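You operate a simulated robot arm through the tools that you are given. There is no shell and no other tool.

You are at the controls of a simulated two-armed robot. One attempt, no reset.

JOB
Empty short glass 3 into the waste glass and rinse the red dropper.
Fine: fill the dropper in the water glass, empty it into the waste glass; put glass and dropper back; spill nothing. Set down upright: what you pick out, red dropper.

The check looks at the end state, three seconds after you hand in, the way a careful person would. Anything else that was tipped, shoved, dropped, spilled or broken makes it a failure.

ROBOT AND FRAMES
Two 7-joint arms with two-finger parallel grippers on one trunk that stands fixed in place. Base frame: the origin is at the foot of the trunk, x ahead of it, y to its left, z up. Units: m, rad, N and s.
The left shoulder is at [0.064, 0.182, 1.137], the right one opposite. With the tool pointing down near the work surface each hand reaches from about 0.3 to 0.74 m from the base axis, measured 20 degrees to its own side. Payload 3.91 kg a hand.
Tool frame (each hand has its own): the origin (TCP) lies between the finger pads and is the grasp point; the fingertips stand 0.03 m ahead of it; z points along the fingers, y is the line along which they close. The gripper opens to 0.11 m. The fingers are 0.02 m wide and 0.01 m thick; the gripper's body (0.048 by 0.112 m) begins 0.055 m behind the TCP.
Orientation is that of the tool frame in the base frame, as a unit quaternion [x, y, z, w]. With the fingers straight down and closing along the base's y, the tool's x points along the base's -x, its y along +y and its z along -z.

CONTROLS
- The arms move only by the tool jog_arm. It takes "left_steps", "right_steps" or both (then of equal length, played together; a hand with none holds still); each is a list of rows, each a list of 7 numbers: the shift along the base's x, y, z in m, then the turn, a rotation vector about the base's x, y, z in rad, then the opening in per cent of the stroke, from 0 (shut) to 100 (fully open). In form: [[tx, ty, tz, rx, ry, rz, gripper], ...]. A call has 1 to 20 rows; each row shifts and turns the commanded pose from where the row before left it. Rows are played at 5 a second. More than 0.05 m and 0.15 rad between two rows, or a gripper value outside its range, and nothing of the call is played. A pose out of reach is approached as far as the arm can. The call stops where the force on the tool passes 90 N (or 10 N more than at its start, if that is more) or the arm is blocked; 0.2 s more then pass. Each finger travels about 0.072 m/s and halts on what it meets, pressing with about 27 N; the grip force reading is that of the motor and also rises with nothing between the fingers. The clock runs only during rows and for 0.2 s after the last one: add rows that do not move to give the fingers time. It gives the time, the measured TCP pose, the force on the tool (base axes), the opening and the grip force at its end, in the units of the frame above (readings bear some noise), with the torque about the TCP (base axes, N m) and any sound that the robot's microphone picked up.
- Cameras (640 x 400 px; columns grow to the right, rows downward): "scene" is now at [0.1874, -0.0605, 1.35]; the picture's right is [-0.65, -0.76, 0.00], its down [-0.27, 0.23, -0.94] and it looks along [0.71, -0.60, -0.35] (base axes); focal length 214 px, centre (320, 200). "left" rides on the left gripper at [0.072, -0.017, -0.103] in its tool frame; the picture's right is [0.23, 0.97, 0.00], its down [-0.76, 0.18, -0.62] and it looks along [-0.61, 0.14, 0.78] (tool axes); focal length 222 px, centre (320, 200). "right" rides on the right gripper at [0.072, 0.017, -0.103] in its tool frame; the picture's right is [-0.23, 0.97, 0.00], its down [-0.76, -0.18, -0.62] and it looks along [-0.61, -0.14, 0.78] (tool axes); focal length 222 px, centre (320, 200). There is no depth. A picture from a camera that has moved, and an enlarged one, comes with that camera's place and axes in the base frame and with its lens.
- snapshot(camera): a new picture of that camera. The clock stands still meanwhile.
- raise_lower(by): slides the trunk up (or, below 0, down) by that many m; the arms and the scene camera ride with it, the base frame stays. It gives what a move gives, with no picture.
- turn_head(pan, tilt): turns the head with the scene camera to pan (to the left, within 1.396 rad either way) and tilt (down, from -0.506 to 1.204), counted from straight ahead of the robot. It gives what a move gives.
- close_up(camera, box): a new picture of the part [left, top, right, bottom] of that camera's present view, enlarged. The clock stands still meanwhile.
- finish_job(): hands the job in; it is judged then, once.

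Nothing tells you positions but the pictures and the camera data. Unless the task says otherwise, let go and move clear before handing in.

The tools are called after ">>>" as a command line: name --argument value ..., lists and objects as JSON in quotes. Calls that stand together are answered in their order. jog_arm: Moves the arms, as the interface text tells. Its arguments: {"type":"object","properties":{"left_steps":{"type":"array","items":{"type":"array","items":{"type":"number"}}},"right_steps":{"type":"array","items":{"type":"array","items":{"type":"number"}}}},"required":[]} The other tools are called the same way: raise_lower (by) slides the trunk up or down; turn_head (pan, tilt) turns the head that bears the scene camera; snapshot (camera) takes a picture; close_up (camera, box) takes an enlarged picture of a part of a camera's view; finish_job () hands the job in.

At the start:

```text
clock: 0.0
left_tool_pos: [0.431, -0.025, 1.2245]
left_ee_rot: [0.001, 1.0, 0.0, 0.0]
left_contact_force: [-0.7, 1.0, 0.3]
left_moment: [0.0, 0.02, 0.0]
left_width: 0.1099
left_grasp_force: 0.1
right_tool_pos: [0.2575, -0.3475, 1.2971]
right_ee_rot: [0.0, 1.0, 0.0, 0.0]
right_contact_force: [-0.6, 0.8, 1.1]
right_moment: [0.0, 0.02, -0.05]
right_width: 0.1102
right_grasp_force: 0.1
trunk travel left (down, up): [-0.4, 0.114]
head pan, tilt: [-0.702, 0.36]
```

scene: 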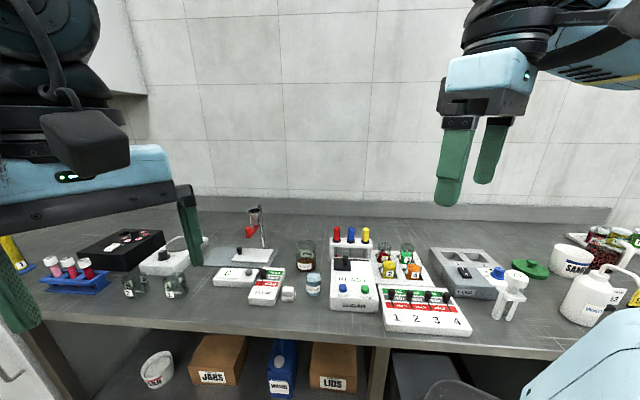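
right: 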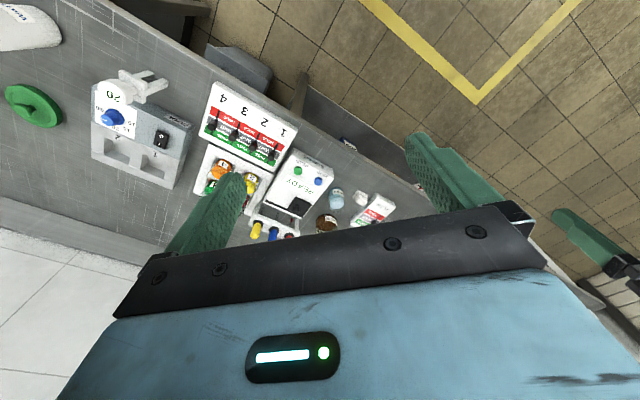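
left: 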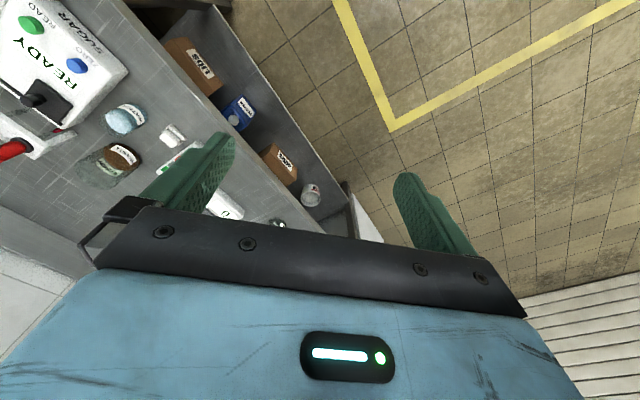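

The bench carries a row of devices, with a rack with red, blue and yellow dropper bulbs at the middle of the view. I'll look closer before moving anything.

>>> close_up --camera "scene" --box '[200, 200, 360, 300]'

>>> close_up --camera "scene" --box '[320, 215, 480, 345]'

>>> close_up --camera "scene" --box '[0, 215, 200, 340]'

>>> close_up --camera "scene" --box '[440, 215, 640, 340]'

```text
4.00 times, centred on (280, 250) of scene
camera zoom: at [0.1874, -0.0605, 1.35], right [-0.65, -0.76, 0.0], down [-0.27, 0.23, -0.94], along [0.71, -0.6, -0.35], focal length 858 px, centre (480, 0)
```

zoom: 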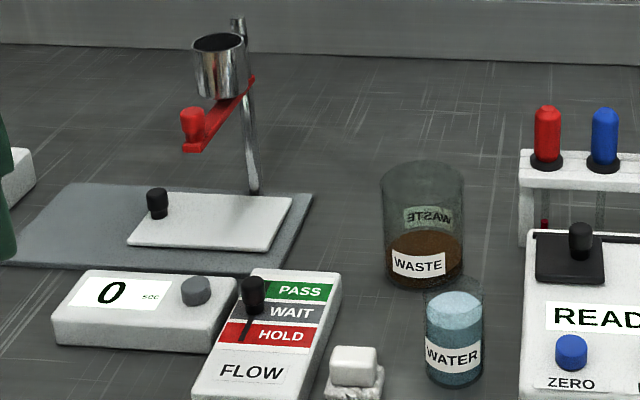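

```text
3.08 times, centred on (400, 280) of scene
camera zoom: at [0.1874, -0.0605, 1.35], right [-0.65, -0.76, 0.0], down [-0.27, 0.23, -0.94], along [0.71, -0.6, -0.35], focal length 660 px, centre (74, -46)
```

zoom: 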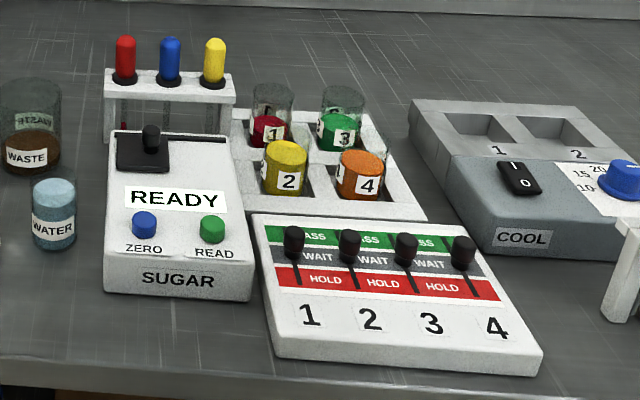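

```text
3.20 times, centred on (100, 278) of scene
camera zoom: at [0.1874, -0.0605, 1.35], right [-0.65, -0.76, 0.0], down [-0.27, 0.23, -0.94], along [0.71, -0.6, -0.35], focal length 686 px, centre (1024, -48)
```

zoom: 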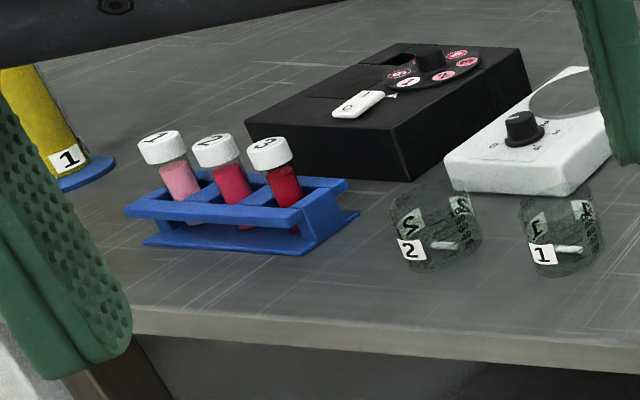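

```text
3.20 times, centred on (540, 278) of scene
camera zoom: at [0.1874, -0.0605, 1.35], right [-0.65, -0.76, 0.0], down [-0.27, 0.23, -0.94], along [0.71, -0.6, -0.35], focal length 686 px, centre (-384, -48)
```

zoom: 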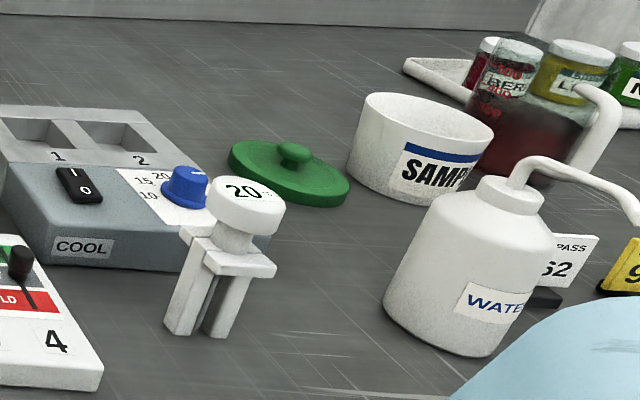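

The short glasses sit in a four-well tray, and number 3 is green, at the far right. The red dropper is in the rack behind the SUGAR meter, with the waste and water glasses to the left of the meter. I'll bring the right hand forward and down a little, still well above everything, to see the area from above.

>>> jog_arm --right_steps '[[0.035, 0, -0.02, 0, 0, 0, 100], [0.035, 0, -0.02, 0, 0, 0, 100], [0.035, 0, -0.02, 0, 0, 0, 100], [0.035, 0, -0.02, 0, 0, 0, 100], [0.03, 0, -0.02, 0, 0, 0, 100], [0, 0, 0, 0, 0, 0, 100]]'

>>> snapshot --camera "right"

>>> snapshot --camera "scene"

```text
clock: 1.4
left_tool_pos: [0.43, -0.0241, 1.2244]
left_ee_rot: [0.001, 1.0, 0.0, 0.0]
left_contact_force: [-0.6, 0.3, 0.9]
left_moment: [-0.01, 0.01, 0.0]
left_width: 0.1099
left_grasp_force: 0.1
right_tool_pos: [0.4267, -0.3461, 1.1981]
right_ee_rot: [0.0, 1.0, 0.0, 0.0]
right_contact_force: [0.7, -0.4, 0.1]
right_moment: [0.0, -0.04, -0.02]
right_width: 0.11
right_grasp_force: 0.0
trunk travel left (down, up): [-0.4, 0.114]
head pan, tilt: [-0.702, 0.36]
```

```text
taken
camera right: at [0.3545, -0.3296, 1.3039], right [0.23, 0.97, 0.0], down [0.76, -0.18, 0.62], along [0.61, -0.14, -0.78], focal length 222 px, centre (320, 200)
```

right: 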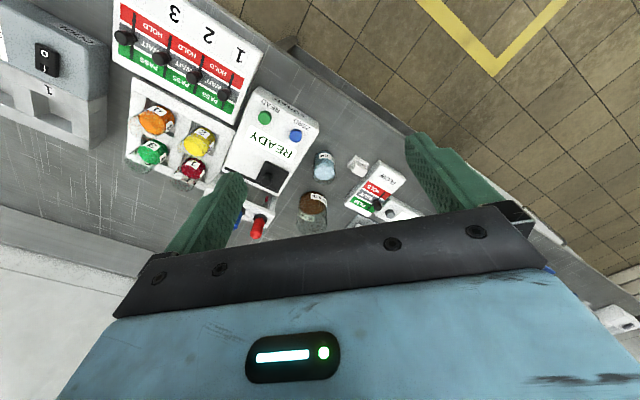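

```text
taken
camera scene: at [0.1868, -0.0605, 1.3501], right [-0.65, -0.76, 0.0], down [-0.27, 0.23, -0.94], along [0.71, -0.6, -0.35], focal length 214 px, centre (320, 200)
```

scene: 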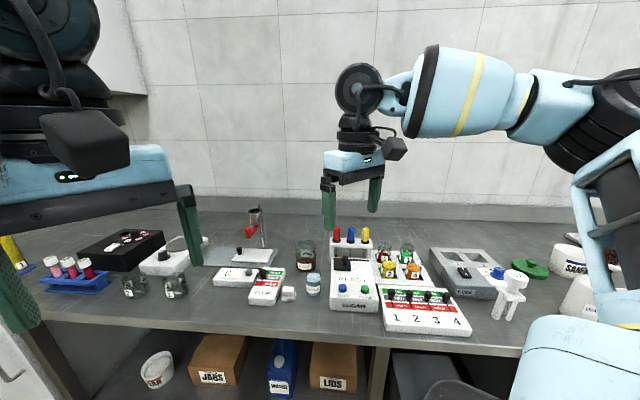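

>>> close_up --camera "right" --box '[110, 70, 270, 200]'

>>> close_up --camera "right" --box '[210, 120, 410, 250]'

>>> close_up --camera "scene" --box '[280, 210, 440, 310]'

```text
3.08 times, centred on (190, 135) of right
camera zoom: at [0.3545, -0.3296, 1.3039], right [0.23, 0.97, 0.0], down [0.76, -0.18, 0.62], along [0.61, -0.14, -0.78], focal length 684 px, centre (720, 400)
```

zoom: 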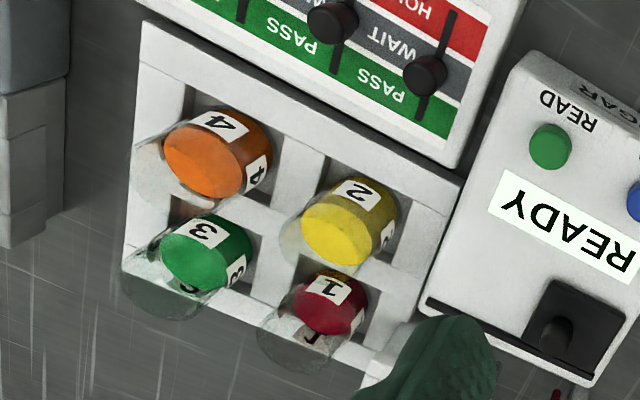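

```text
3.08 times, centred on (310, 185) of right
camera zoom: at [0.3545, -0.3296, 1.3039], right [0.23, 0.97, 0.0], down [0.76, -0.18, 0.62], along [0.61, -0.14, -0.78], focal length 684 px, centre (351, 246)
```

zoom: 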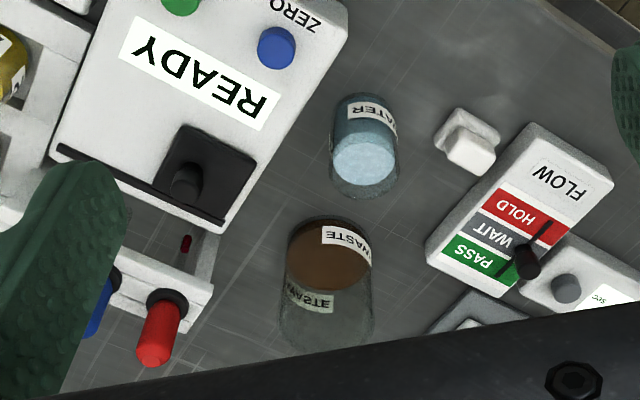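

```text
4.00 times, centred on (360, 260) of scene
camera zoom: at [0.1868, -0.0605, 1.3501], right [-0.65, -0.76, 0.0], down [-0.27, 0.23, -0.94], along [0.71, -0.6, -0.35], focal length 858 px, centre (160, -40)
```

zoom: 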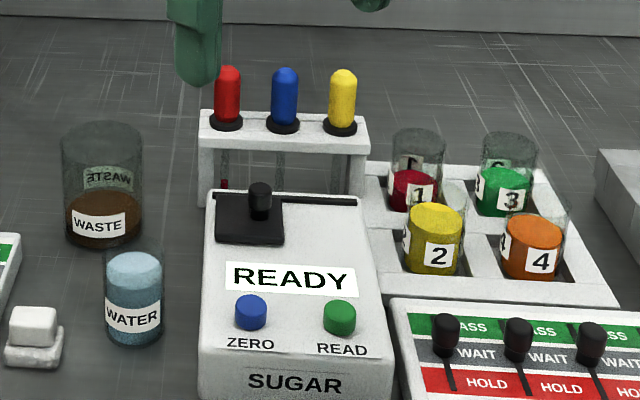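

The bench looks to be about z = 0.85, with the whole work area off to the robot's right. I'll yaw the right hand to face that direction, so the camera looks straight along the bench, and then measure positions.

>>> jog_arm --right_steps '[[0, 0, 0, 0, 0, -0.14, 100], [0, 0, 0, 0, 0, -0.14, 100], [0, 0, 0, 0, 0, -0.14, 100], [0, 0, 0, 0, 0, -0.14, 100], [0, 0, 0, 0, 0, -0.14, 100], [0, 0, 0, 0, 0, 0, 100]]'

>>> snapshot --camera "right"

>>> snapshot --camera "left"

```text
clock: 2.8
left_tool_pos: [0.4318, -0.0255, 1.2229]
left_ee_rot: [0.0, 1.0, -0.001, 0.0]
left_contact_force: [0.2, 0.9, 0.6]
left_moment: [0.01, -0.01, -0.01]
left_width: 0.1099
left_grasp_force: 0.0
right_tool_pos: [0.4274, -0.3469, 1.1977]
right_ee_rot: [0.343, 0.939, 0.0, 0.0]
right_contact_force: [-0.4, -0.4, 0.5]
right_moment: [0.08, 0.02, 0.01]
right_width: 0.1099
right_grasp_force: 0.1
trunk travel left (down, up): [-0.4, 0.114]
head pan, tilt: [-0.702, 0.36]
```

```text
taken
camera right: at [0.3835, -0.2869, 1.3035], right [0.8, 0.6, 0.0], down [0.47, -0.63, 0.62], along [0.37, -0.5, -0.78], focal length 222 px, centre (320, 200)
```

right: 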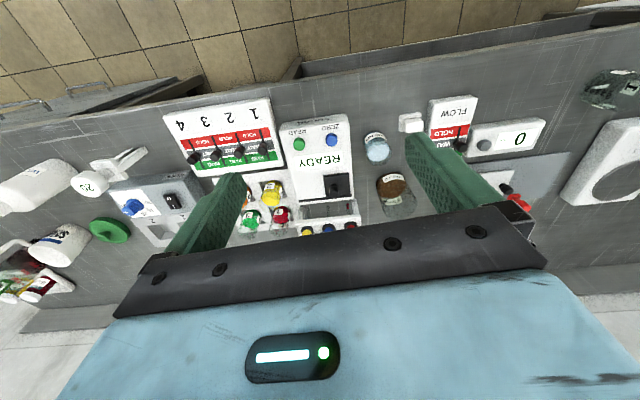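

```text
taken
camera left: at [0.3594, -0.0397, 1.3272], right [-0.23, 0.97, 0.0], down [0.76, 0.18, 0.62], along [0.61, 0.14, -0.78], focal length 222 px, centre (320, 200)
```

left: 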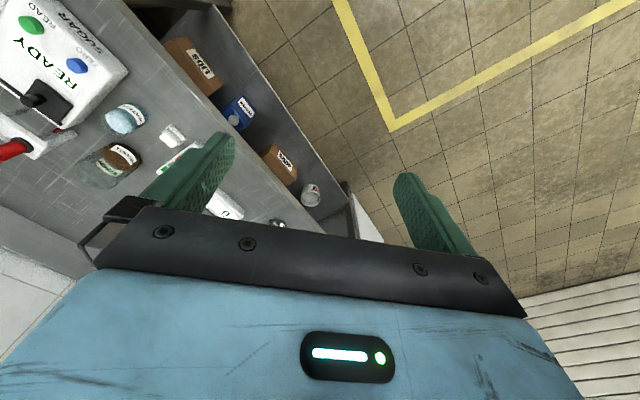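

>>> jog_arm --right_steps '[[0.018, -0.02, -0.02, 0, 0, 0, 100], [0.018, -0.02, -0.02, 0, 0, 0, 100], [0.018, -0.02, -0.02, 0, 0, 0, 100], [0.018, -0.02, -0.02, 0, 0, 0, 100], [0, 0, 0, 0, 0, 0, 100]]'

>>> snapshot --camera "right"

>>> close_up --camera "left" --box '[0, 60, 200, 200]'

```text
clock: 4.0
left_tool_pos: [0.4312, -0.0233, 1.2247]
left_ee_rot: [0.0, 1.0, -0.001, 0.001]
left_contact_force: [-0.2, -0.1, -0.1]
left_moment: [-0.01, -0.02, -0.05]
left_width: 0.1102
left_grasp_force: 0.1
right_tool_pos: [0.4985, -0.4264, 1.1186]
right_ee_rot: [0.342, 0.94, 0.001, 0.001]
right_contact_force: [-1.1, 0.2, 0.1]
right_moment: [0.0, 0.0, -0.01]
right_width: 0.11
right_grasp_force: 0.0
trunk travel left (down, up): [-0.4, 0.114]
head pan, tilt: [-0.702, 0.36]
```

```text
taken
camera right: at [0.4552, -0.3668, 1.2229], right [0.8, 0.6, 0.0], down [0.47, -0.63, 0.62], along [0.37, -0.5, -0.78], focal length 222 px, centre (320, 200)
```

right: 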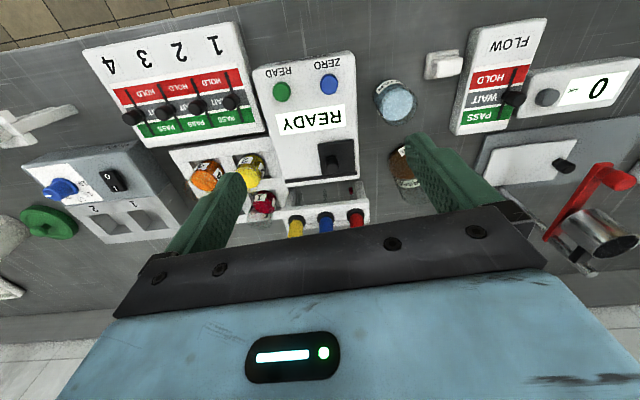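

```text
2.86 times, centred on (100, 130) of left
camera zoom: at [0.3589, -0.0392, 1.3274], right [-0.23, 0.97, 0.0], down [0.76, 0.18, 0.62], along [0.61, 0.14, -0.78], focal length 635 px, centre (949, 400)
```

zoom: 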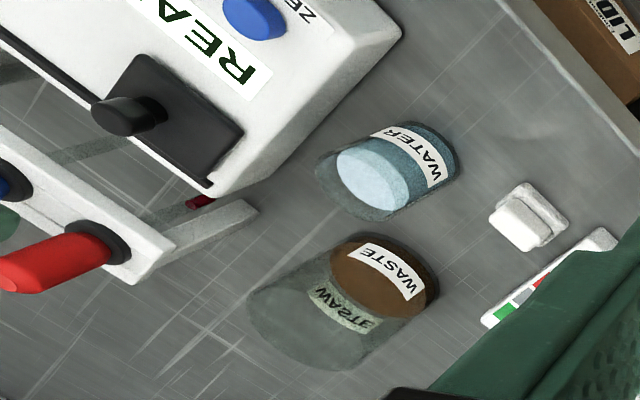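

>>> close_up --camera "right" --box '[160, 130, 320, 250]'

>>> close_up --camera "right" --box '[270, 60, 430, 240]'

```text
3.33 times, centred on (240, 190) of right
camera zoom: at [0.4552, -0.3668, 1.2229], right [0.8, 0.6, 0.0], down [0.47, -0.63, 0.62], along [0.37, -0.5, -0.78], focal length 740 px, centre (587, 233)
```

zoom: 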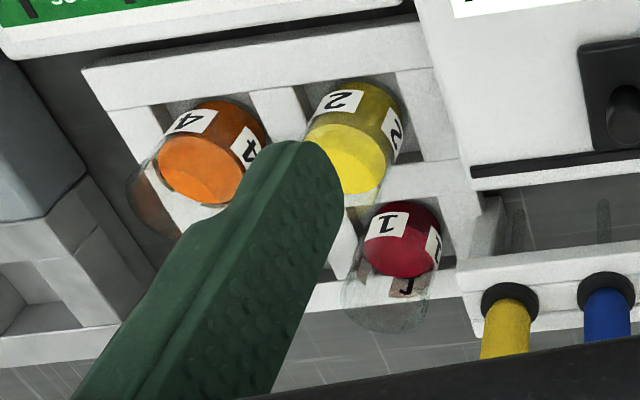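

```text
2.22 times, centred on (350, 150) of right
camera zoom: at [0.4552, -0.3668, 1.2229], right [0.8, 0.6, 0.0], down [0.47, -0.63, 0.62], along [0.37, -0.5, -0.78], focal length 494 px, centre (253, 311)
```

zoom: 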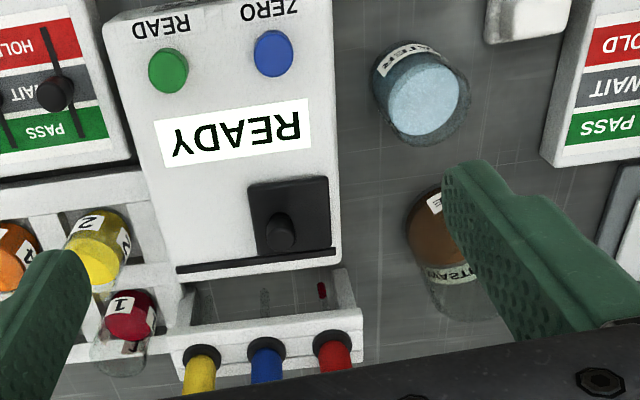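

Triangulating from three cameras, I get these rough positions:
- Water surface: (0.591, -0.376, 0.909)
- Waste glass: (0.70, -0.43), rim at about 0.945
- Red dropper collar: (0.666, -0.545, 0.933)
- Short glass 3: (0.474, -0.692), rim at about 0.945

To pour, I want the hand's camera on the far/upper side, so I'll test in free air whether the wrist can turn half way round.

>>> jog_arm --right_steps '[[0, 0, 0, 0, 0, 0.15, 100], [0, 0, 0, 0, 0, 0.15, 100], [0, 0, 0, 0, 0, 0.15, 100], [0, 0, 0, 0, 0, 0.15, 100], [0, 0, 0, 0, 0, 0.15, 100], [0, 0, 0, 0, 0, 0.15, 100], [0, 0, 0, 0, 0, 0.15, 100], [0, 0, 0, 0, 0, 0.15, 100], [0, 0, 0, 0, 0, 0.15, 100], [0, 0, 0, 0, 0, 0.15, 100], [0, 0, 0, 0, 0, 0, 100]]'

```text
clock: 6.4
left_tool_pos: [0.4314, -0.0244, 1.2251]
left_ee_rot: [0.001, 1.0, -0.001, 0.0]
left_contact_force: [0.0, -0.7, 0.5]
left_moment: [0.01, -0.01, 0.02]
left_width: 0.1102
left_grasp_force: 0.0
right_tool_pos: [0.4272, -0.3323, 1.1236]
right_ee_rot: [-0.389, 0.921, 0.001, 0.002]
right_contact_force: [-0.2, -0.1, -0.5]
right_moment: [0.04, 0.01, 0.01]
right_width: 0.1102
right_grasp_force: 0.1
right hand out of reach, approached as far as the arm can: row 7, 8, 9, 10
trunk travel left (down, up): [-0.4, 0.114]
head pan, tilt: [-0.702, 0.36]
```

>>> jog_arm --right_steps '[[0, 0, 0, 0, 0, -0.15, 100], [0, 0, 0, 0, 0, -0.15, 100], [0, 0, 0, 0, 0, -0.15, 100], [0, 0, 0, 0, 0, -0.15, 100], [0, 0, 0, 0, 0, -0.15, 100], [0, 0, 0, 0, 0, -0.15, 100], [0, 0, 0, 0, 0, -0.15, 100], [0, 0, 0, 0, 0, -0.15, 100], [0, 0, 0, 0, 0, -0.15, 100], [0, 0, 0, 0, 0, -0.15, 100], [0, 0, 0, 0, 0, 0, 100]]'

```text
clock: 8.8
left_tool_pos: [0.4308, -0.0246, 1.2245]
left_ee_rot: [-0.001, 1.0, -0.001, 0.0]
left_contact_force: [-0.9, 0.6, 0.1]
left_moment: [0.0, 0.01, 0.01]
left_width: 0.11
left_grasp_force: 0.1
right_tool_pos: [0.428, -0.3305, 1.1219]
right_ee_rot: [0.344, 0.939, 0.0, 0.0]
right_contact_force: [-0.9, -0.4, -0.9]
right_moment: [-0.02, -0.01, -0.01]
right_width: 0.1101
right_grasp_force: 0.0
trunk travel left (down, up): [-0.4, 0.114]
head pan, tilt: [-0.702, 0.36]
```

>>> jog_arm --right_steps '[[0, 0, 0, 0, 0, -0.15, 100], [0, 0, 0, 0, 0, -0.15, 100], [0, 0, 0, 0, 0, -0.15, 100], [0, 0, 0, 0, 0, -0.15, 100], [0, 0, 0, 0, 0, -0.15, 100], [0, 0, 0, 0, 0, -0.15, 100], [0, 0, 0, 0, 0, -0.15, 100], [0, 0, 0, 0, 0, -0.15, 100], [0, 0, 0, 0, 0, -0.15, 100], [0, 0, 0, 0, 0, -0.15, 100], [0, 0, 0, 0, 0, 0, 100]]'

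```text
clock: 11.2
left_tool_pos: [0.4313, -0.0238, 1.2247]
left_ee_rot: [0.001, 1.0, -0.001, 0.001]
left_contact_force: [-0.6, 0.0, 0.1]
left_moment: [-0.04, -0.02, 0.01]
left_width: 0.1099
left_grasp_force: 0.1
right_tool_pos: [0.4266, -0.3316, 1.123]
right_ee_rot: [0.891, 0.453, 0.0, 0.0]
right_contact_force: [-0.3, -0.6, -0.9]
right_moment: [-0.02, 0.0, 0.01]
right_width: 0.1103
right_grasp_force: 0.0
trunk travel left (down, up): [-0.4, 0.114]
head pan, tilt: [-0.702, 0.36]
```

>>> jog_arm --right_steps '[[0, 0, 0, 0, 0, -0.15, 100], [0, 0, 0, 0, 0, -0.15, 100], [0, 0, 0, 0, 0, -0.15, 100], [0, 0, 0, 0, 0, -0.15, 100], [0, 0, 0, 0, 0, -0.15, 100], [0, 0, 0, 0, 0, -0.15, 100], [0, 0, 0, 0, 0, -0.15, 100], [0, 0, 0, 0, 0, -0.15, 100], [0, 0, 0, 0, 0, -0.15, 100], [0, 0, 0, 0, 0, -0.15, 100], [0, 0, 0, 0, 0, -0.14, 100], [0, 0, 0, 0, 0, 0, 100]]'

>>> snapshot --camera "right"

>>> snapshot --camera "scene"

```text
clock: 13.8
left_tool_pos: [0.4311, -0.0247, 1.2245]
left_ee_rot: [0.0, 1.0, -0.001, 0.0]
left_contact_force: [0.4, -0.2, 0.6]
left_moment: [0.0, 0.01, 0.02]
left_width: 0.1101
left_grasp_force: 0.0
right_tool_pos: [0.4281, -0.3299, 1.1233]
right_ee_rot: [0.94, -0.342, 0.0, 0.0]
right_contact_force: [0.1, 0.4, -0.8]
right_moment: [-0.02, 0.04, 0.02]
right_width: 0.1097
right_grasp_force: 0.0
trunk travel left (down, up): [-0.4, 0.114]
head pan, tilt: [-0.702, 0.36]
```

```text
taken
camera right: at [0.4721, -0.3903, 1.2279], right [-0.8, -0.6, 0.0], down [-0.47, 0.63, 0.62], along [-0.37, 0.5, -0.78], focal length 222 px, centre (320, 200)
```

right: 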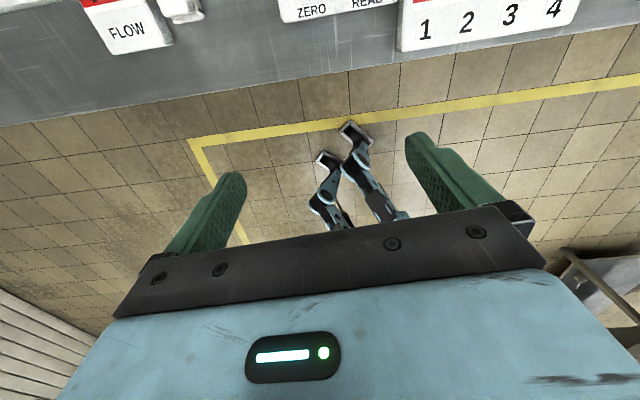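

```text
taken
camera scene: at [0.1874, -0.0604, 1.35], right [-0.65, -0.76, 0.0], down [-0.27, 0.23, -0.94], along [0.71, -0.6, -0.35], focal length 214 px, centre (320, 200)
```

scene: 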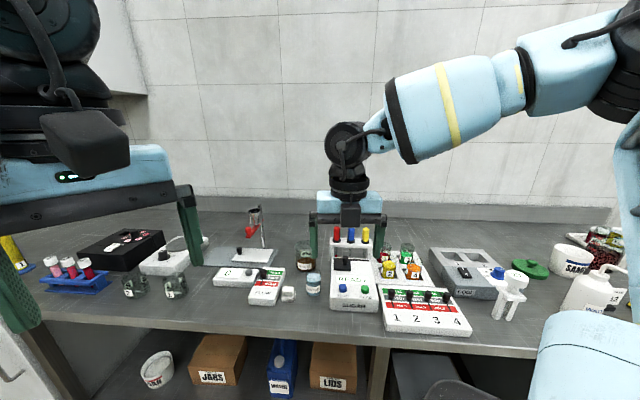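

The half turn works. Next I'll check reach with the tool pointing down, high above short glass 3.

>>> jog_arm --right_steps '[[0.006, -0.045, -0.008, 0, 0, 0, 100], [0.006, -0.045, -0.008, 0, 0, 0, 100], [0.006, -0.045, -0.008, 0, 0, 0, 100], [0.006, -0.045, -0.008, 0, 0, 0, 100], [0.006, -0.045, -0.008, 0, 0, 0, 100], [0.006, -0.045, -0.008, 0, 0, 0, 100], [0.005, -0.045, -0.008, 0, 0, 0, 100], [0.005, -0.047, -0.008, 0, 0, 0, 100], [0, 0, 0, 0, 0, 0, 100]]'

>>> snapshot --camera "right"

>>> snapshot --camera "scene"

```text
clock: 15.8
left_tool_pos: [0.4306, -0.0249, 1.2248]
left_ee_rot: [0.001, 1.0, 0.0, 0.0]
left_contact_force: [0.1, 0.3, -0.7]
left_moment: [0.0, 0.03, 0.01]
left_width: 0.11
left_grasp_force: 0.0
right_tool_pos: [0.4713, -0.6919, 1.059]
right_ee_rot: [0.94, -0.341, -0.001, 0.0]
right_contact_force: [-0.9, 0.1, 0.4]
right_moment: [0.01, 0.0, 0.0]
right_width: 0.1097
right_grasp_force: 0.1
trunk travel left (down, up): [-0.4, 0.114]
head pan, tilt: [-0.702, 0.36]
```

```text
taken
camera right: at [0.5166, -0.752, 1.164], right [-0.8, -0.6, 0.0], down [-0.47, 0.62, 0.62], along [-0.37, 0.5, -0.78], focal length 222 px, centre (320, 200)
```

right: 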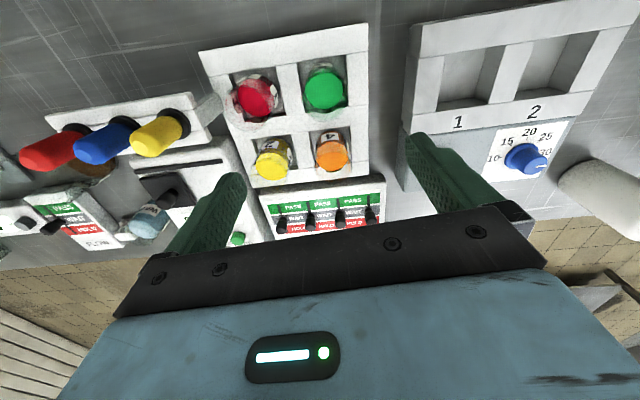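

```text
taken
camera scene: at [0.1867, -0.0597, 1.3502], right [-0.65, -0.76, 0.0], down [-0.27, 0.23, -0.94], along [0.71, -0.6, -0.35], focal length 214 px, centre (320, 200)
```

scene: 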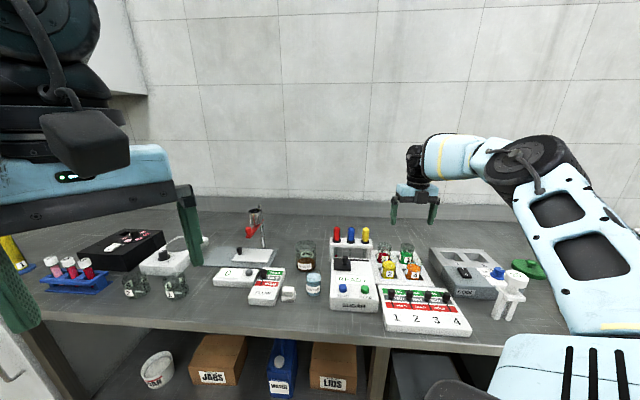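

>>> close_up --camera "right" --box '[190, 20, 390, 220]'

>>> close_up --camera "right" --box '[0, 80, 240, 230]'

>>> close_up --camera "scene" --box '[370, 190, 470, 290]'

```text
2.00 times, centred on (290, 120) of right
camera zoom: at [0.5166, -0.752, 1.164], right [-0.8, -0.6, 0.0], down [-0.47, 0.62, 0.62], along [-0.37, 0.5, -0.78], focal length 444 px, centre (380, 360)
```

zoom: 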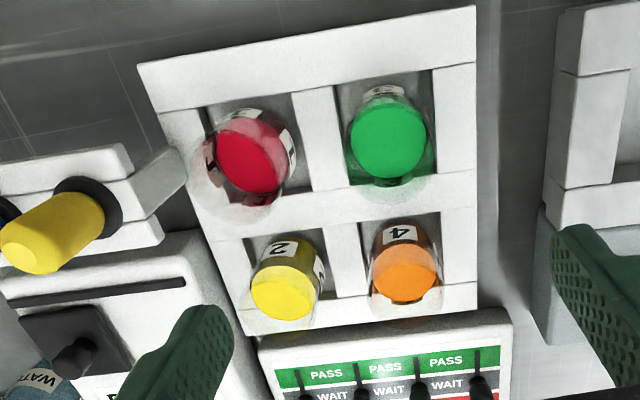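

```text
2.67 times, centred on (120, 155) of right
camera zoom: at [0.5166, -0.752, 1.164], right [-0.8, -0.6, 0.0], down [-0.47, 0.62, 0.62], along [-0.37, 0.5, -0.78], focal length 592 px, centre (853, 320)
```

zoom: 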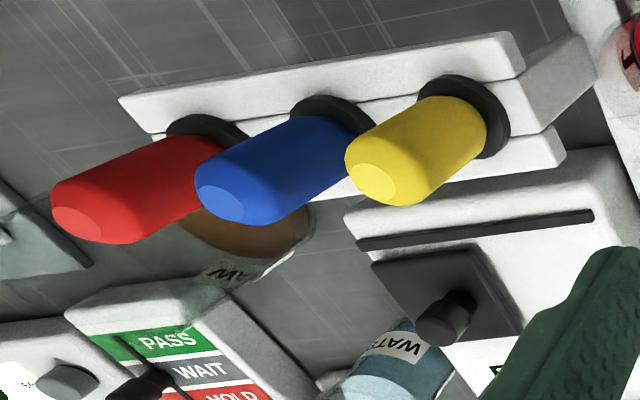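

```text
4.00 times, centred on (420, 240) of scene
camera zoom: at [0.1867, -0.0597, 1.3502], right [-0.65, -0.76, 0.0], down [-0.27, 0.23, -0.94], along [0.71, -0.6, -0.35], focal length 858 px, centre (-80, 40)
```

zoom: 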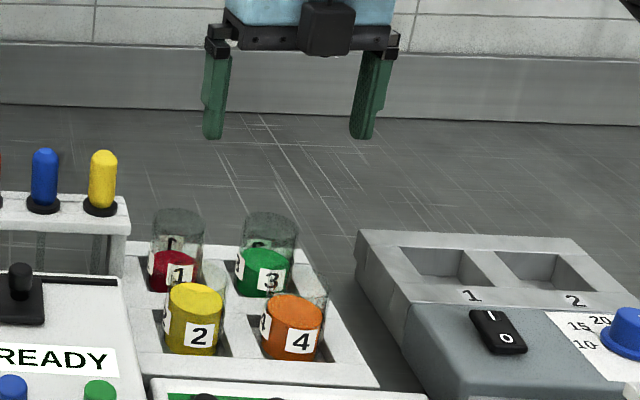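

Reach here is fine. The new view puts glass 3 at about (0.480, -0.708) with its rim near 0.94, and the tray turned about -45°. Before grasping, I'll look at the waste, water and dropper from the far side.

>>> jog_arm --right_steps '[[0.0, 0.0, 0.04, 0, 0, 0, 100], [0.021, 0.034, 0.006, 0, 0, 0, 100], [0.021, 0.034, 0.006, 0, 0, 0, 100], [0.021, 0.034, 0.006, 0, 0, 0, 100], [0.021, 0.034, 0.006, 0, 0, 0, 100], [0.021, 0.034, 0.006, 0, 0, 0, 100], [0.021, 0.034, 0.006, 0, 0, 0, 100], [0.021, 0.034, 0.006, 0, 0, 0, 100], [0.021, 0.034, 0.006, 0, 0, 0, 100], [0, 0, 0, 0, 0, 0, 100]]'

>>> snapshot --camera "right"

```text
clock: 18.0
left_tool_pos: [0.428, -0.023, 1.2256]
left_ee_rot: [0.0, 1.0, -0.001, 0.001]
left_contact_force: [-0.7, -0.2, 0.8]
left_moment: [-0.02, -0.06, -0.02]
left_width: 0.1103
left_grasp_force: 0.0
right_tool_pos: [0.6294, -0.433, 1.1483]
right_ee_rot: [0.94, -0.342, 0.001, 0.001]
right_contact_force: [0.7, 0.3, 0.9]
right_moment: [0.0, -0.02, -0.01]
right_width: 0.1099
right_grasp_force: 0.1
right hand out of reach, approached as far as the arm can: row 9
trunk travel left (down, up): [-0.4, 0.114]
head pan, tilt: [-0.702, 0.36]
```

```text
taken
camera right: at [0.6738, -0.4919, 1.2534], right [-0.8, -0.6, 0.0], down [-0.47, 0.63, 0.62], along [-0.37, 0.5, -0.78], focal length 222 px, centre (320, 200)
```

right: 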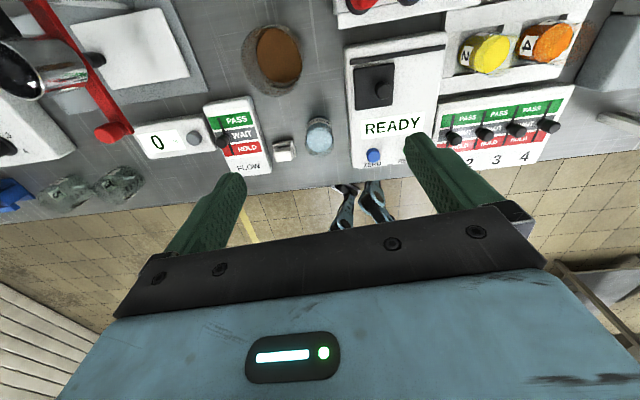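

>>> close_up --camera "right" --box '[220, 0, 420, 160]'

```text
2.50 times, centred on (320, 80) of right
camera zoom: at [0.6738, -0.4919, 1.2534], right [-0.8, -0.6, 0.0], down [-0.47, 0.63, 0.62], along [-0.37, 0.5, -0.78], focal length 555 px, centre (320, 500)
```

zoom: 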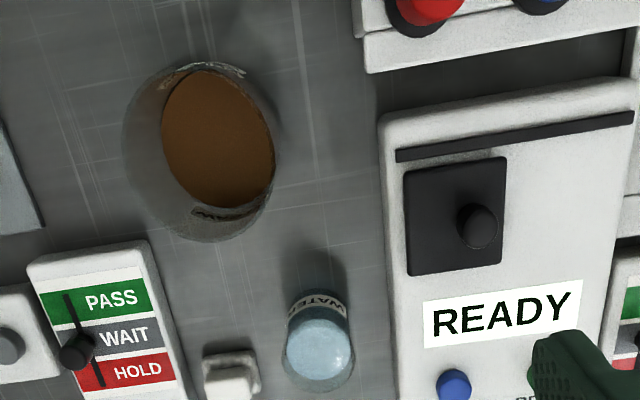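

Waste rim centre comes out at (0.70, -0.428, 0.945), opening radius about 0.032, with the liquid around z = 0.875, so there's plenty of room. Now I'll rehearse the pouring tilt empty, high in the air, to make sure the arm can do it.

>>> jog_arm --right_steps '[[0, 0, 0, -0.0966, -0.1147, 0, 100], [0, 0, 0, -0.0966, -0.1147, 0, 100], [0, 0, 0, -0.0966, -0.1147, 0, 100], [0, 0, 0, -0.0966, -0.1147, 0, 100], [0, 0, 0, -0.0966, -0.1147, 0, 100], [0, 0, 0, -0.0966, -0.1147, 0, 100], [0.01, 0, 0, -0.0966, -0.1147, 0, 100], [0.01, 0, 0, -0.0966, -0.1147, 0, 100], [0.01, 0, 0, -0.0966, -0.1147, 0, 100], [0.01, 0, 0, -0.0966, -0.1147, 0, 100], [0, 0, 0, 0, 0, 0, 100]]'

>>> snapshot --camera "scene"

```text
clock: 20.4
left_tool_pos: [0.4307, -0.0241, 1.2246]
left_ee_rot: [-0.001, 1.0, -0.001, 0.001]
left_contact_force: [-1.2, -0.3, -0.8]
left_moment: [-0.01, -0.01, 0.03]
left_width: 0.11
left_grasp_force: 0.1
right_tool_pos: [0.6712, -0.4336, 1.1474]
right_ee_rot: [0.687, -0.249, 0.641, 0.234]
right_contact_force: [0.4, -0.7, 0.5]
right_moment: [0.0, -0.01, -0.04]
right_width: 0.1099
right_grasp_force: 0.1
trunk travel left (down, up): [-0.4, 0.114]
head pan, tilt: [-0.702, 0.36]
```

```text
taken
camera scene: at [0.1869, -0.0603, 1.3501], right [-0.65, -0.76, 0.0], down [-0.27, 0.23, -0.94], along [0.71, -0.6, -0.35], focal length 214 px, centre (320, 200)
```

scene: 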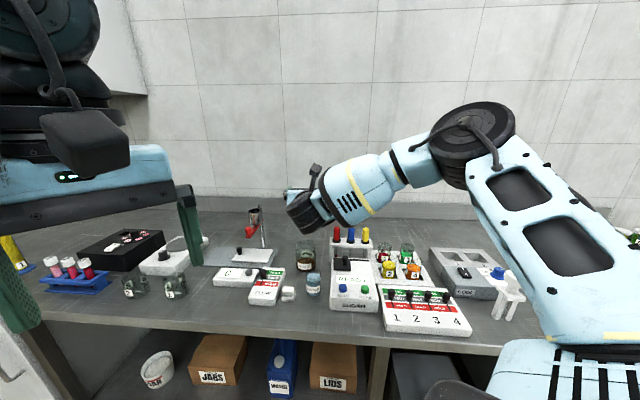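

The tilt works in the air. I'll rehearse the actual pour pose empty, yawed a bit more to keep the wrist away from the water glass, and check clearances.

>>> jog_arm --right_steps '[[0.01, 0, 0, 0, 0, -0.15, 60], [0.01, 0, 0, 0, 0, -0.15, 45], [0.009, 0, -0.02, 0, 0, 0, 43], [0.008, -0.007, -0.025, 0, 0, 0, 43], [0, 0, -0.025, 0, 0, 0, 43], [0, 0, -0.025, 0, 0, 0, 43], [0, 0, 0, 0, 0, 0, 43]]'

>>> snapshot --camera "scene"

>>> snapshot --camera "left"

>>> snapshot --camera "right"

```text
clock: 22.0
left_tool_pos: [0.4315, -0.0235, 1.2252]
left_ee_rot: [0.0, 1.0, -0.001, 0.0]
left_contact_force: [-0.6, 0.2, 0.0]
left_moment: [-0.01, 0.01, 0.0]
left_width: 0.11
left_grasp_force: 0.0
right_tool_pos: [0.7089, -0.4391, 1.0522]
right_ee_rot: [0.643, -0.35, 0.598, 0.327]
right_contact_force: [0.5, 0.9, -0.3]
right_moment: [0.01, 0.01, 0.0]
right_width: 0.0476
right_grasp_force: 0.1
trunk travel left (down, up): [-0.4, 0.114]
head pan, tilt: [-0.702, 0.36]
```

```text
taken
camera scene: at [0.187, -0.0602, 1.3501], right [-0.65, -0.76, 0.0], down [-0.27, 0.23, -0.94], along [0.71, -0.6, -0.35], focal length 214 px, centre (320, 200)
```

scene: 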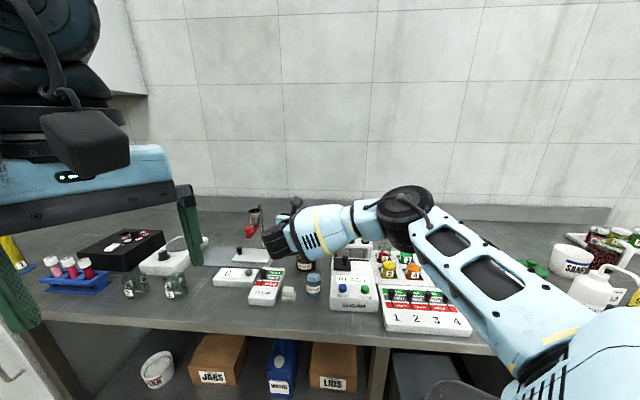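

```text
taken
camera left: at [0.359, -0.0394, 1.3273], right [-0.23, 0.97, 0.0], down [0.76, 0.18, 0.62], along [0.61, 0.14, -0.78], focal length 222 px, centre (320, 200)
```

left: 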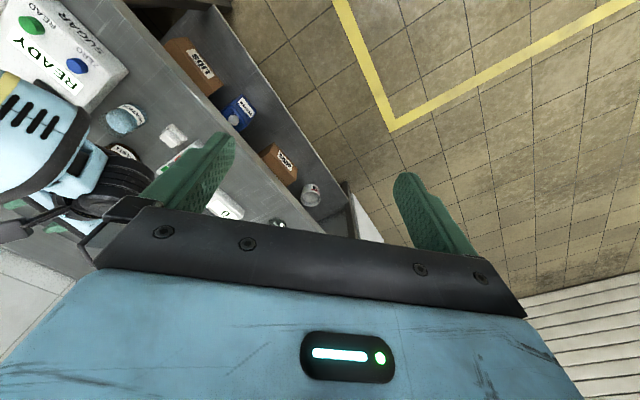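

```text
taken
camera right: at [0.6425, -0.3671, 1.1335], right [-0.83, -0.51, -0.22], down [-0.22, 0.66, -0.71], along [0.52, -0.54, -0.66], focal length 222 px, centre (320, 200)
```

right: 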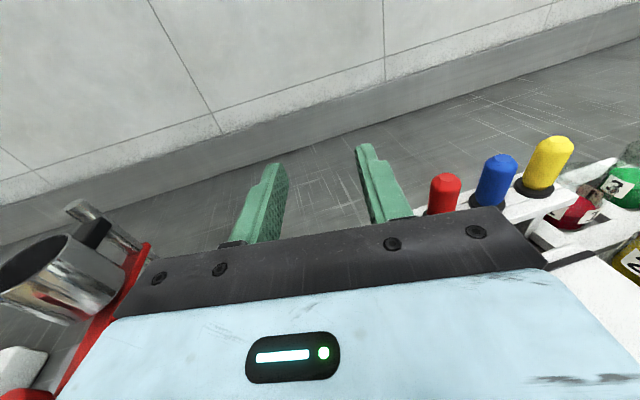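

>>> jog_arm --right_steps '[[0, 0, -0.016, 0, 0, 0, 43], [0, 0, -0.016, 0, 0, 0, 43], [0, 0, 0, -0.0925, -0.0594, 0, 43], [0, 0, 0, -0.0925, -0.0594, 0, 43], [0, 0, 0, -0.0925, -0.0594, 0, 43], [0, 0, 0, 0, 0, 0, 43]]'

>>> close_up --camera "scene" --box '[240, 180, 440, 320]'

>>> close_up --camera "left" --box '[0, 50, 240, 220]'

>>> snapshot --camera "right"

```text
clock: 23.4
left_tool_pos: [0.4327, -0.0235, 1.2242]
left_ee_rot: [0.0, 1.0, -0.001, 0.0]
left_contact_force: [0.2, -0.3, 0.0]
left_moment: [0.01, -0.01, 0.05]
left_width: 0.1099
left_grasp_force: 0.1
right_tool_pos: [0.6489, -0.48, 1.0328]
right_ee_rot: [0.537, -0.293, 0.693, 0.381]
right_contact_force: [-0.1, 1.1, 0.2]
right_moment: [0.02, 0.01, 0.02]
right_width: 0.0471
right_grasp_force: 0.0
right hand out of reach, approached as far as the arm can: row 3, 4, 5
trunk travel left (down, up): [-0.4, 0.114]
head pan, tilt: [-0.702, 0.36]
```

```text
2.86 times, centred on (340, 250) of scene
camera zoom: at [0.1877, -0.0603, 1.3499], right [-0.65, -0.76, 0.0], down [-0.27, 0.23, -0.94], along [0.71, -0.6, -0.35], focal length 613 px, centre (263, 57)
```

zoom: 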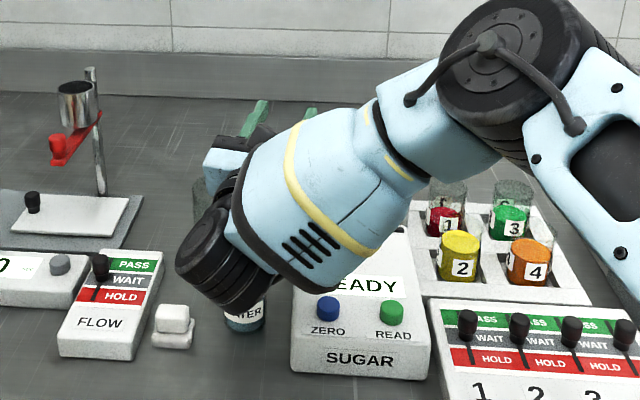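

```text
2.35 times, centred on (120, 135) of left
camera zoom: at [0.3597, -0.0395, 1.3271], right [-0.23, 0.97, 0.0], down [0.76, 0.18, 0.62], along [0.61, 0.14, -0.78], focal length 523 px, centre (791, 353)
```

zoom: 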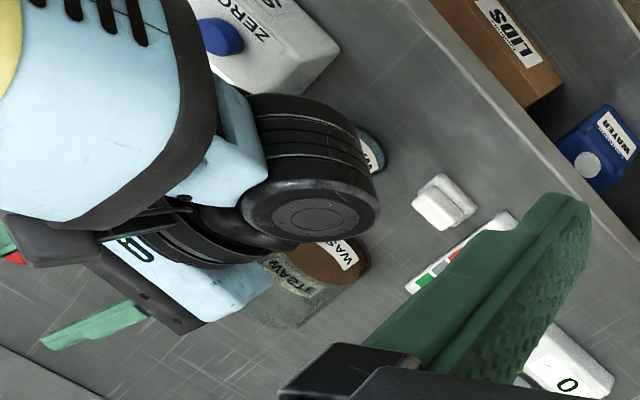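

```text
taken
camera right: at [0.5711, -0.3895, 1.0795], right [-0.79, -0.57, -0.22], down [-0.07, 0.44, -0.89], along [0.61, -0.69, -0.39], focal length 222 px, centre (320, 200)
```

right: 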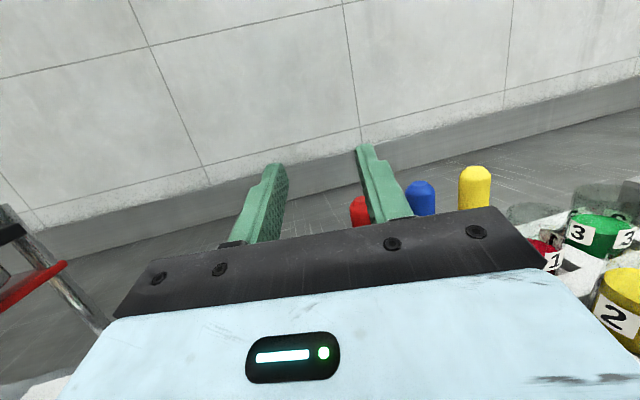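

The arm ran out of wrist range past about 85° at this yaw. I'll back up away from the droppers and try the same tilt at the shallower yaw.

>>> jog_arm --right_steps '[[0, 0, 0.03, 0, 0, 0, 43], [0, 0.01, 0.03, 0, 0, 0, 43], [0.01, 0.015, 0, 0, 0, 0.1, 43], [0.01, 0.015, 0, 0, 0, 0.1, 43], [0.01, 0.01, 0, 0, 0, 0.1, 43], [0.01, 0, 0, 0, 0, 0, 43], [0.01, 0, 0, 0, 0, 0, 43], [0, 0, 0, 0, 0, 0, 43]]'

```text
clock: 25.2
left_tool_pos: [0.4326, -0.0254, 1.2253]
left_ee_rot: [0.001, 1.0, -0.002, 0.0]
left_contact_force: [0.5, 0.6, 1.2]
left_moment: [-0.01, -0.03, 0.0]
left_width: 0.1099
left_grasp_force: 0.0
right_tool_pos: [0.6601, -0.4348, 1.1458]
right_ee_rot: [0.585, -0.234, 0.724, 0.281]
right_contact_force: [0.4, 0.1, 0.3]
right_moment: [-0.02, -0.04, 0.03]
right_width: 0.0471
right_grasp_force: 0.1
right hand out of reach, approached as far as the arm can: row 3, 4, 5
trunk travel left (down, up): [-0.4, 0.114]
head pan, tilt: [-0.702, 0.36]
```

>>> jog_arm --right_steps '[[0.01, 0, -0.025, 0, 0, 0, 43], [0.01, 0, -0.025, 0, 0, 0, 43], [0.01, 0, -0.025, 0, 0, 0, 43], [0.01, 0, -0.02, 0, 0, 0, 43], [0, 0, 0, 0, 0, 0, 43]]'

>>> close_up --camera "scene" --box '[240, 180, 440, 320]'

```text
clock: 26.4
left_tool_pos: [0.4317, -0.025, 1.2241]
left_ee_rot: [0.0, 1.0, -0.001, 0.0]
left_contact_force: [-0.9, -0.4, -0.9]
left_moment: [0.01, 0.02, 0.0]
left_width: 0.1099
left_grasp_force: 0.1
right_tool_pos: [0.6542, -0.4451, 1.1137]
right_ee_rot: [0.59, -0.242, 0.716, 0.283]
right_contact_force: [-0.7, 0.0, -0.5]
right_moment: [-0.01, 0.01, 0.03]
right_width: 0.0472
right_grasp_force: 0.1
right hand out of reach, approached as far as the arm can: row 1, 2, 3, 4
trunk travel left (down, up): [-0.4, 0.114]
head pan, tilt: [-0.702, 0.36]
```

```text
2.86 times, centred on (340, 250) of scene
camera zoom: at [0.1874, -0.0604, 1.35], right [-0.65, -0.76, 0.0], down [-0.27, 0.23, -0.94], along [0.71, -0.6, -0.35], focal length 613 px, centre (263, 57)
```

zoom: 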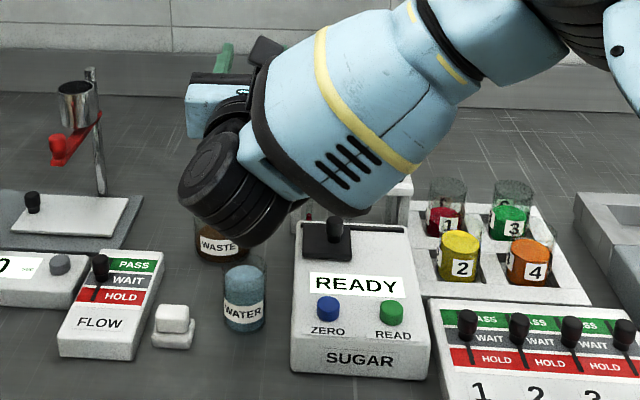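

The wrist limit shows up because the forearm slopes down. I'll lift the hand and lower the trunk so that the forearm is more level.

>>> jog_arm --right_steps '[[0, 0, 0.03, 0, 0, 0, 43], [0, 0, 0.03, 0, 0, 0, 43], [0, 0, 0.03, 0, 0, 0, 43], [0, 0, 0.03, 0, 0, 0, 43], [0, 0, 0, 0, 0, 0, 43]]'

>>> raise_lower --by -0.12

>>> snapshot --camera "scene"

```text
clock: 27.6
left_tool_pos: [0.4311, -0.0249, 1.2241]
left_ee_rot: [0.0, 1.0, -0.001, 0.0]
left_contact_force: [-0.7, 0.0, 0.7]
left_moment: [0.02, -0.01, 0.03]
left_width: 0.1099
left_grasp_force: 0.1
right_tool_pos: [0.6544, -0.4445, 1.2334]
right_ee_rot: [0.582, -0.231, 0.727, 0.281]
right_contact_force: [-0.4, -0.3, -0.7]
right_moment: [-0.01, 0.02, 0.04]
right_width: 0.0475
right_grasp_force: 0.0
trunk travel left (down, up): [-0.4, 0.114]
head pan, tilt: [-0.702, 0.36]
```

```text
clock: 29.1
left_tool_pos: [0.4301, -0.0242, 1.1047]
left_ee_rot: [-0.001, 1.0, -0.001, 0.001]
left_contact_force: [0.1, -1.0, 0.7]
left_moment: [-0.01, 0.02, 0.02]
left_width: 0.11
left_grasp_force: 0.0
right_tool_pos: [0.6531, -0.4443, 1.1165]
right_ee_rot: [0.582, -0.23, 0.728, 0.28]
right_contact_force: [0.0, 0.4, -0.5]
right_moment: [0.0, 0.01, -0.02]
right_width: 0.0476
right_grasp_force: 0.1
trunk travel left (down, up): [-0.28, 0.234]
head pan, tilt: [-0.702, 0.36]
```

```text
taken
camera scene: at [0.2235, -0.0604, 1.2255], right [-0.65, -0.76, 0.0], down [-0.27, 0.23, -0.94], along [0.71, -0.6, -0.35], focal length 214 px, centre (320, 200)
```

scene: 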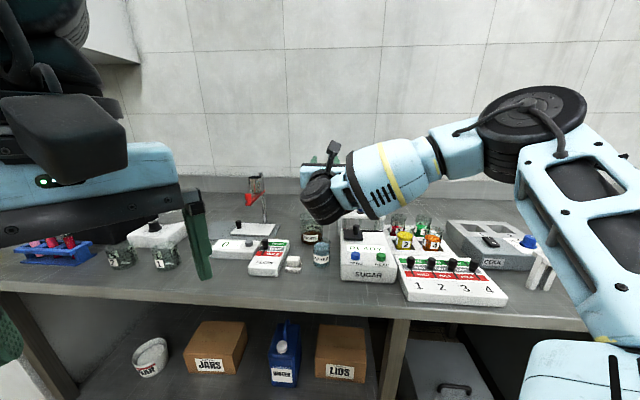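

>>> jog_arm --right_steps '[[0.01, 0.003, -0.015, 0, 0, 0, 43], [0.01, 0.003, -0.015, 0, 0, 0, 43], [0.01, 0.003, -0.015, 0, 0, 0, 43], [0.01, 0.003, -0.015, 0, 0, 0, 43], [0.01, 0.0, -0.01, 0, 0, 0, 43], [0, 0, 0, 0, 0, 0, 43]]'

>>> snapshot --camera "scene"

```text
clock: 30.5
left_tool_pos: [0.432, -0.0244, 1.1057]
left_ee_rot: [0.0, 1.0, -0.001, 0.0]
left_contact_force: [0.5, -0.3, -0.5]
left_moment: [0.03, 0.0, 0.01]
left_width: 0.1099
left_grasp_force: 0.1
right_tool_pos: [0.7033, -0.4331, 1.0465]
right_ee_rot: [0.585, -0.234, 0.724, 0.281]
right_contact_force: [-0.3, 0.7, 1.0]
right_moment: [0.01, 0.0, -0.01]
right_width: 0.0472
right_grasp_force: 0.1
trunk travel left (down, up): [-0.28, 0.234]
head pan, tilt: [-0.702, 0.36]
```

```text
taken
camera scene: at [0.2237, -0.0604, 1.2254], right [-0.65, -0.76, 0.0], down [-0.27, 0.23, -0.94], along [0.71, -0.6, -0.35], focal length 214 px, centre (320, 200)
```

scene: 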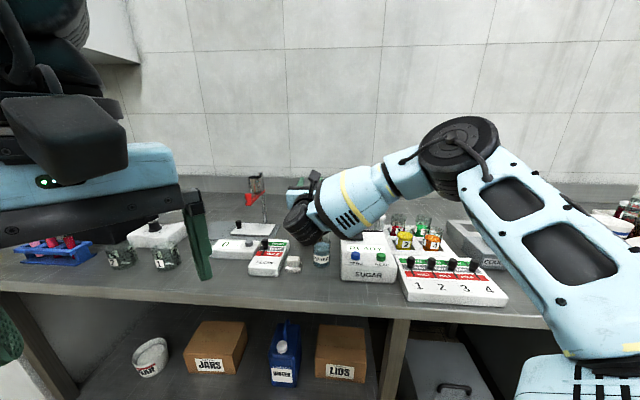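

>>> jog_arm --right_steps '[[0, 0, 0, -0.0818, -0.0878, 0, 43], [0, 0, 0, -0.0818, -0.0878, 0, 43], [0, 0, 0, 0, 0, 0, 43]]'

>>> close_up --camera "scene" --box '[240, 140, 500, 300]'

>>> snapshot --camera "left"

```text
clock: 31.3
left_tool_pos: [0.4312, -0.0247, 1.1046]
left_ee_rot: [0.001, 1.0, -0.001, 0.0]
left_contact_force: [0.2, -0.2, 0.0]
left_moment: [0.02, -0.01, -0.01]
left_width: 0.1099
left_grasp_force: 0.0
right_tool_pos: [0.7032, -0.4317, 1.0459]
right_ee_rot: [0.586, -0.234, 0.724, 0.28]
right_contact_force: [0.3, 0.3, 0.3]
right_moment: [0.01, 0.01, 0.01]
right_width: 0.0476
right_grasp_force: 0.1
right hand out of reach, approached as far as the arm can: row 1, 2
trunk travel left (down, up): [-0.28, 0.234]
head pan, tilt: [-0.702, 0.36]
```

```text
2.46 times, centred on (370, 220) of scene
camera zoom: at [0.2238, -0.0604, 1.2254], right [-0.65, -0.76, 0.0], down [-0.27, 0.23, -0.94], along [0.71, -0.6, -0.35], focal length 528 px, centre (197, 151)
```

zoom: 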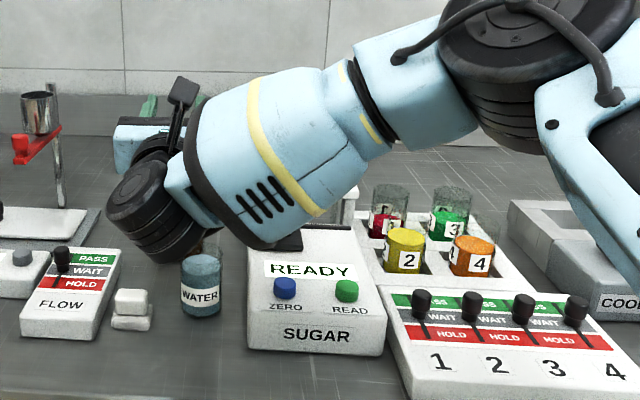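

```text
taken
camera left: at [0.3594, -0.0396, 1.2072], right [-0.23, 0.97, 0.0], down [0.76, 0.18, 0.62], along [0.61, 0.14, -0.78], focal length 222 px, centre (320, 200)
```

left: 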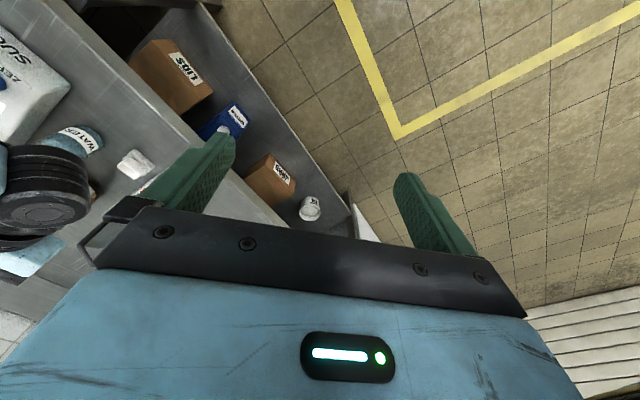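

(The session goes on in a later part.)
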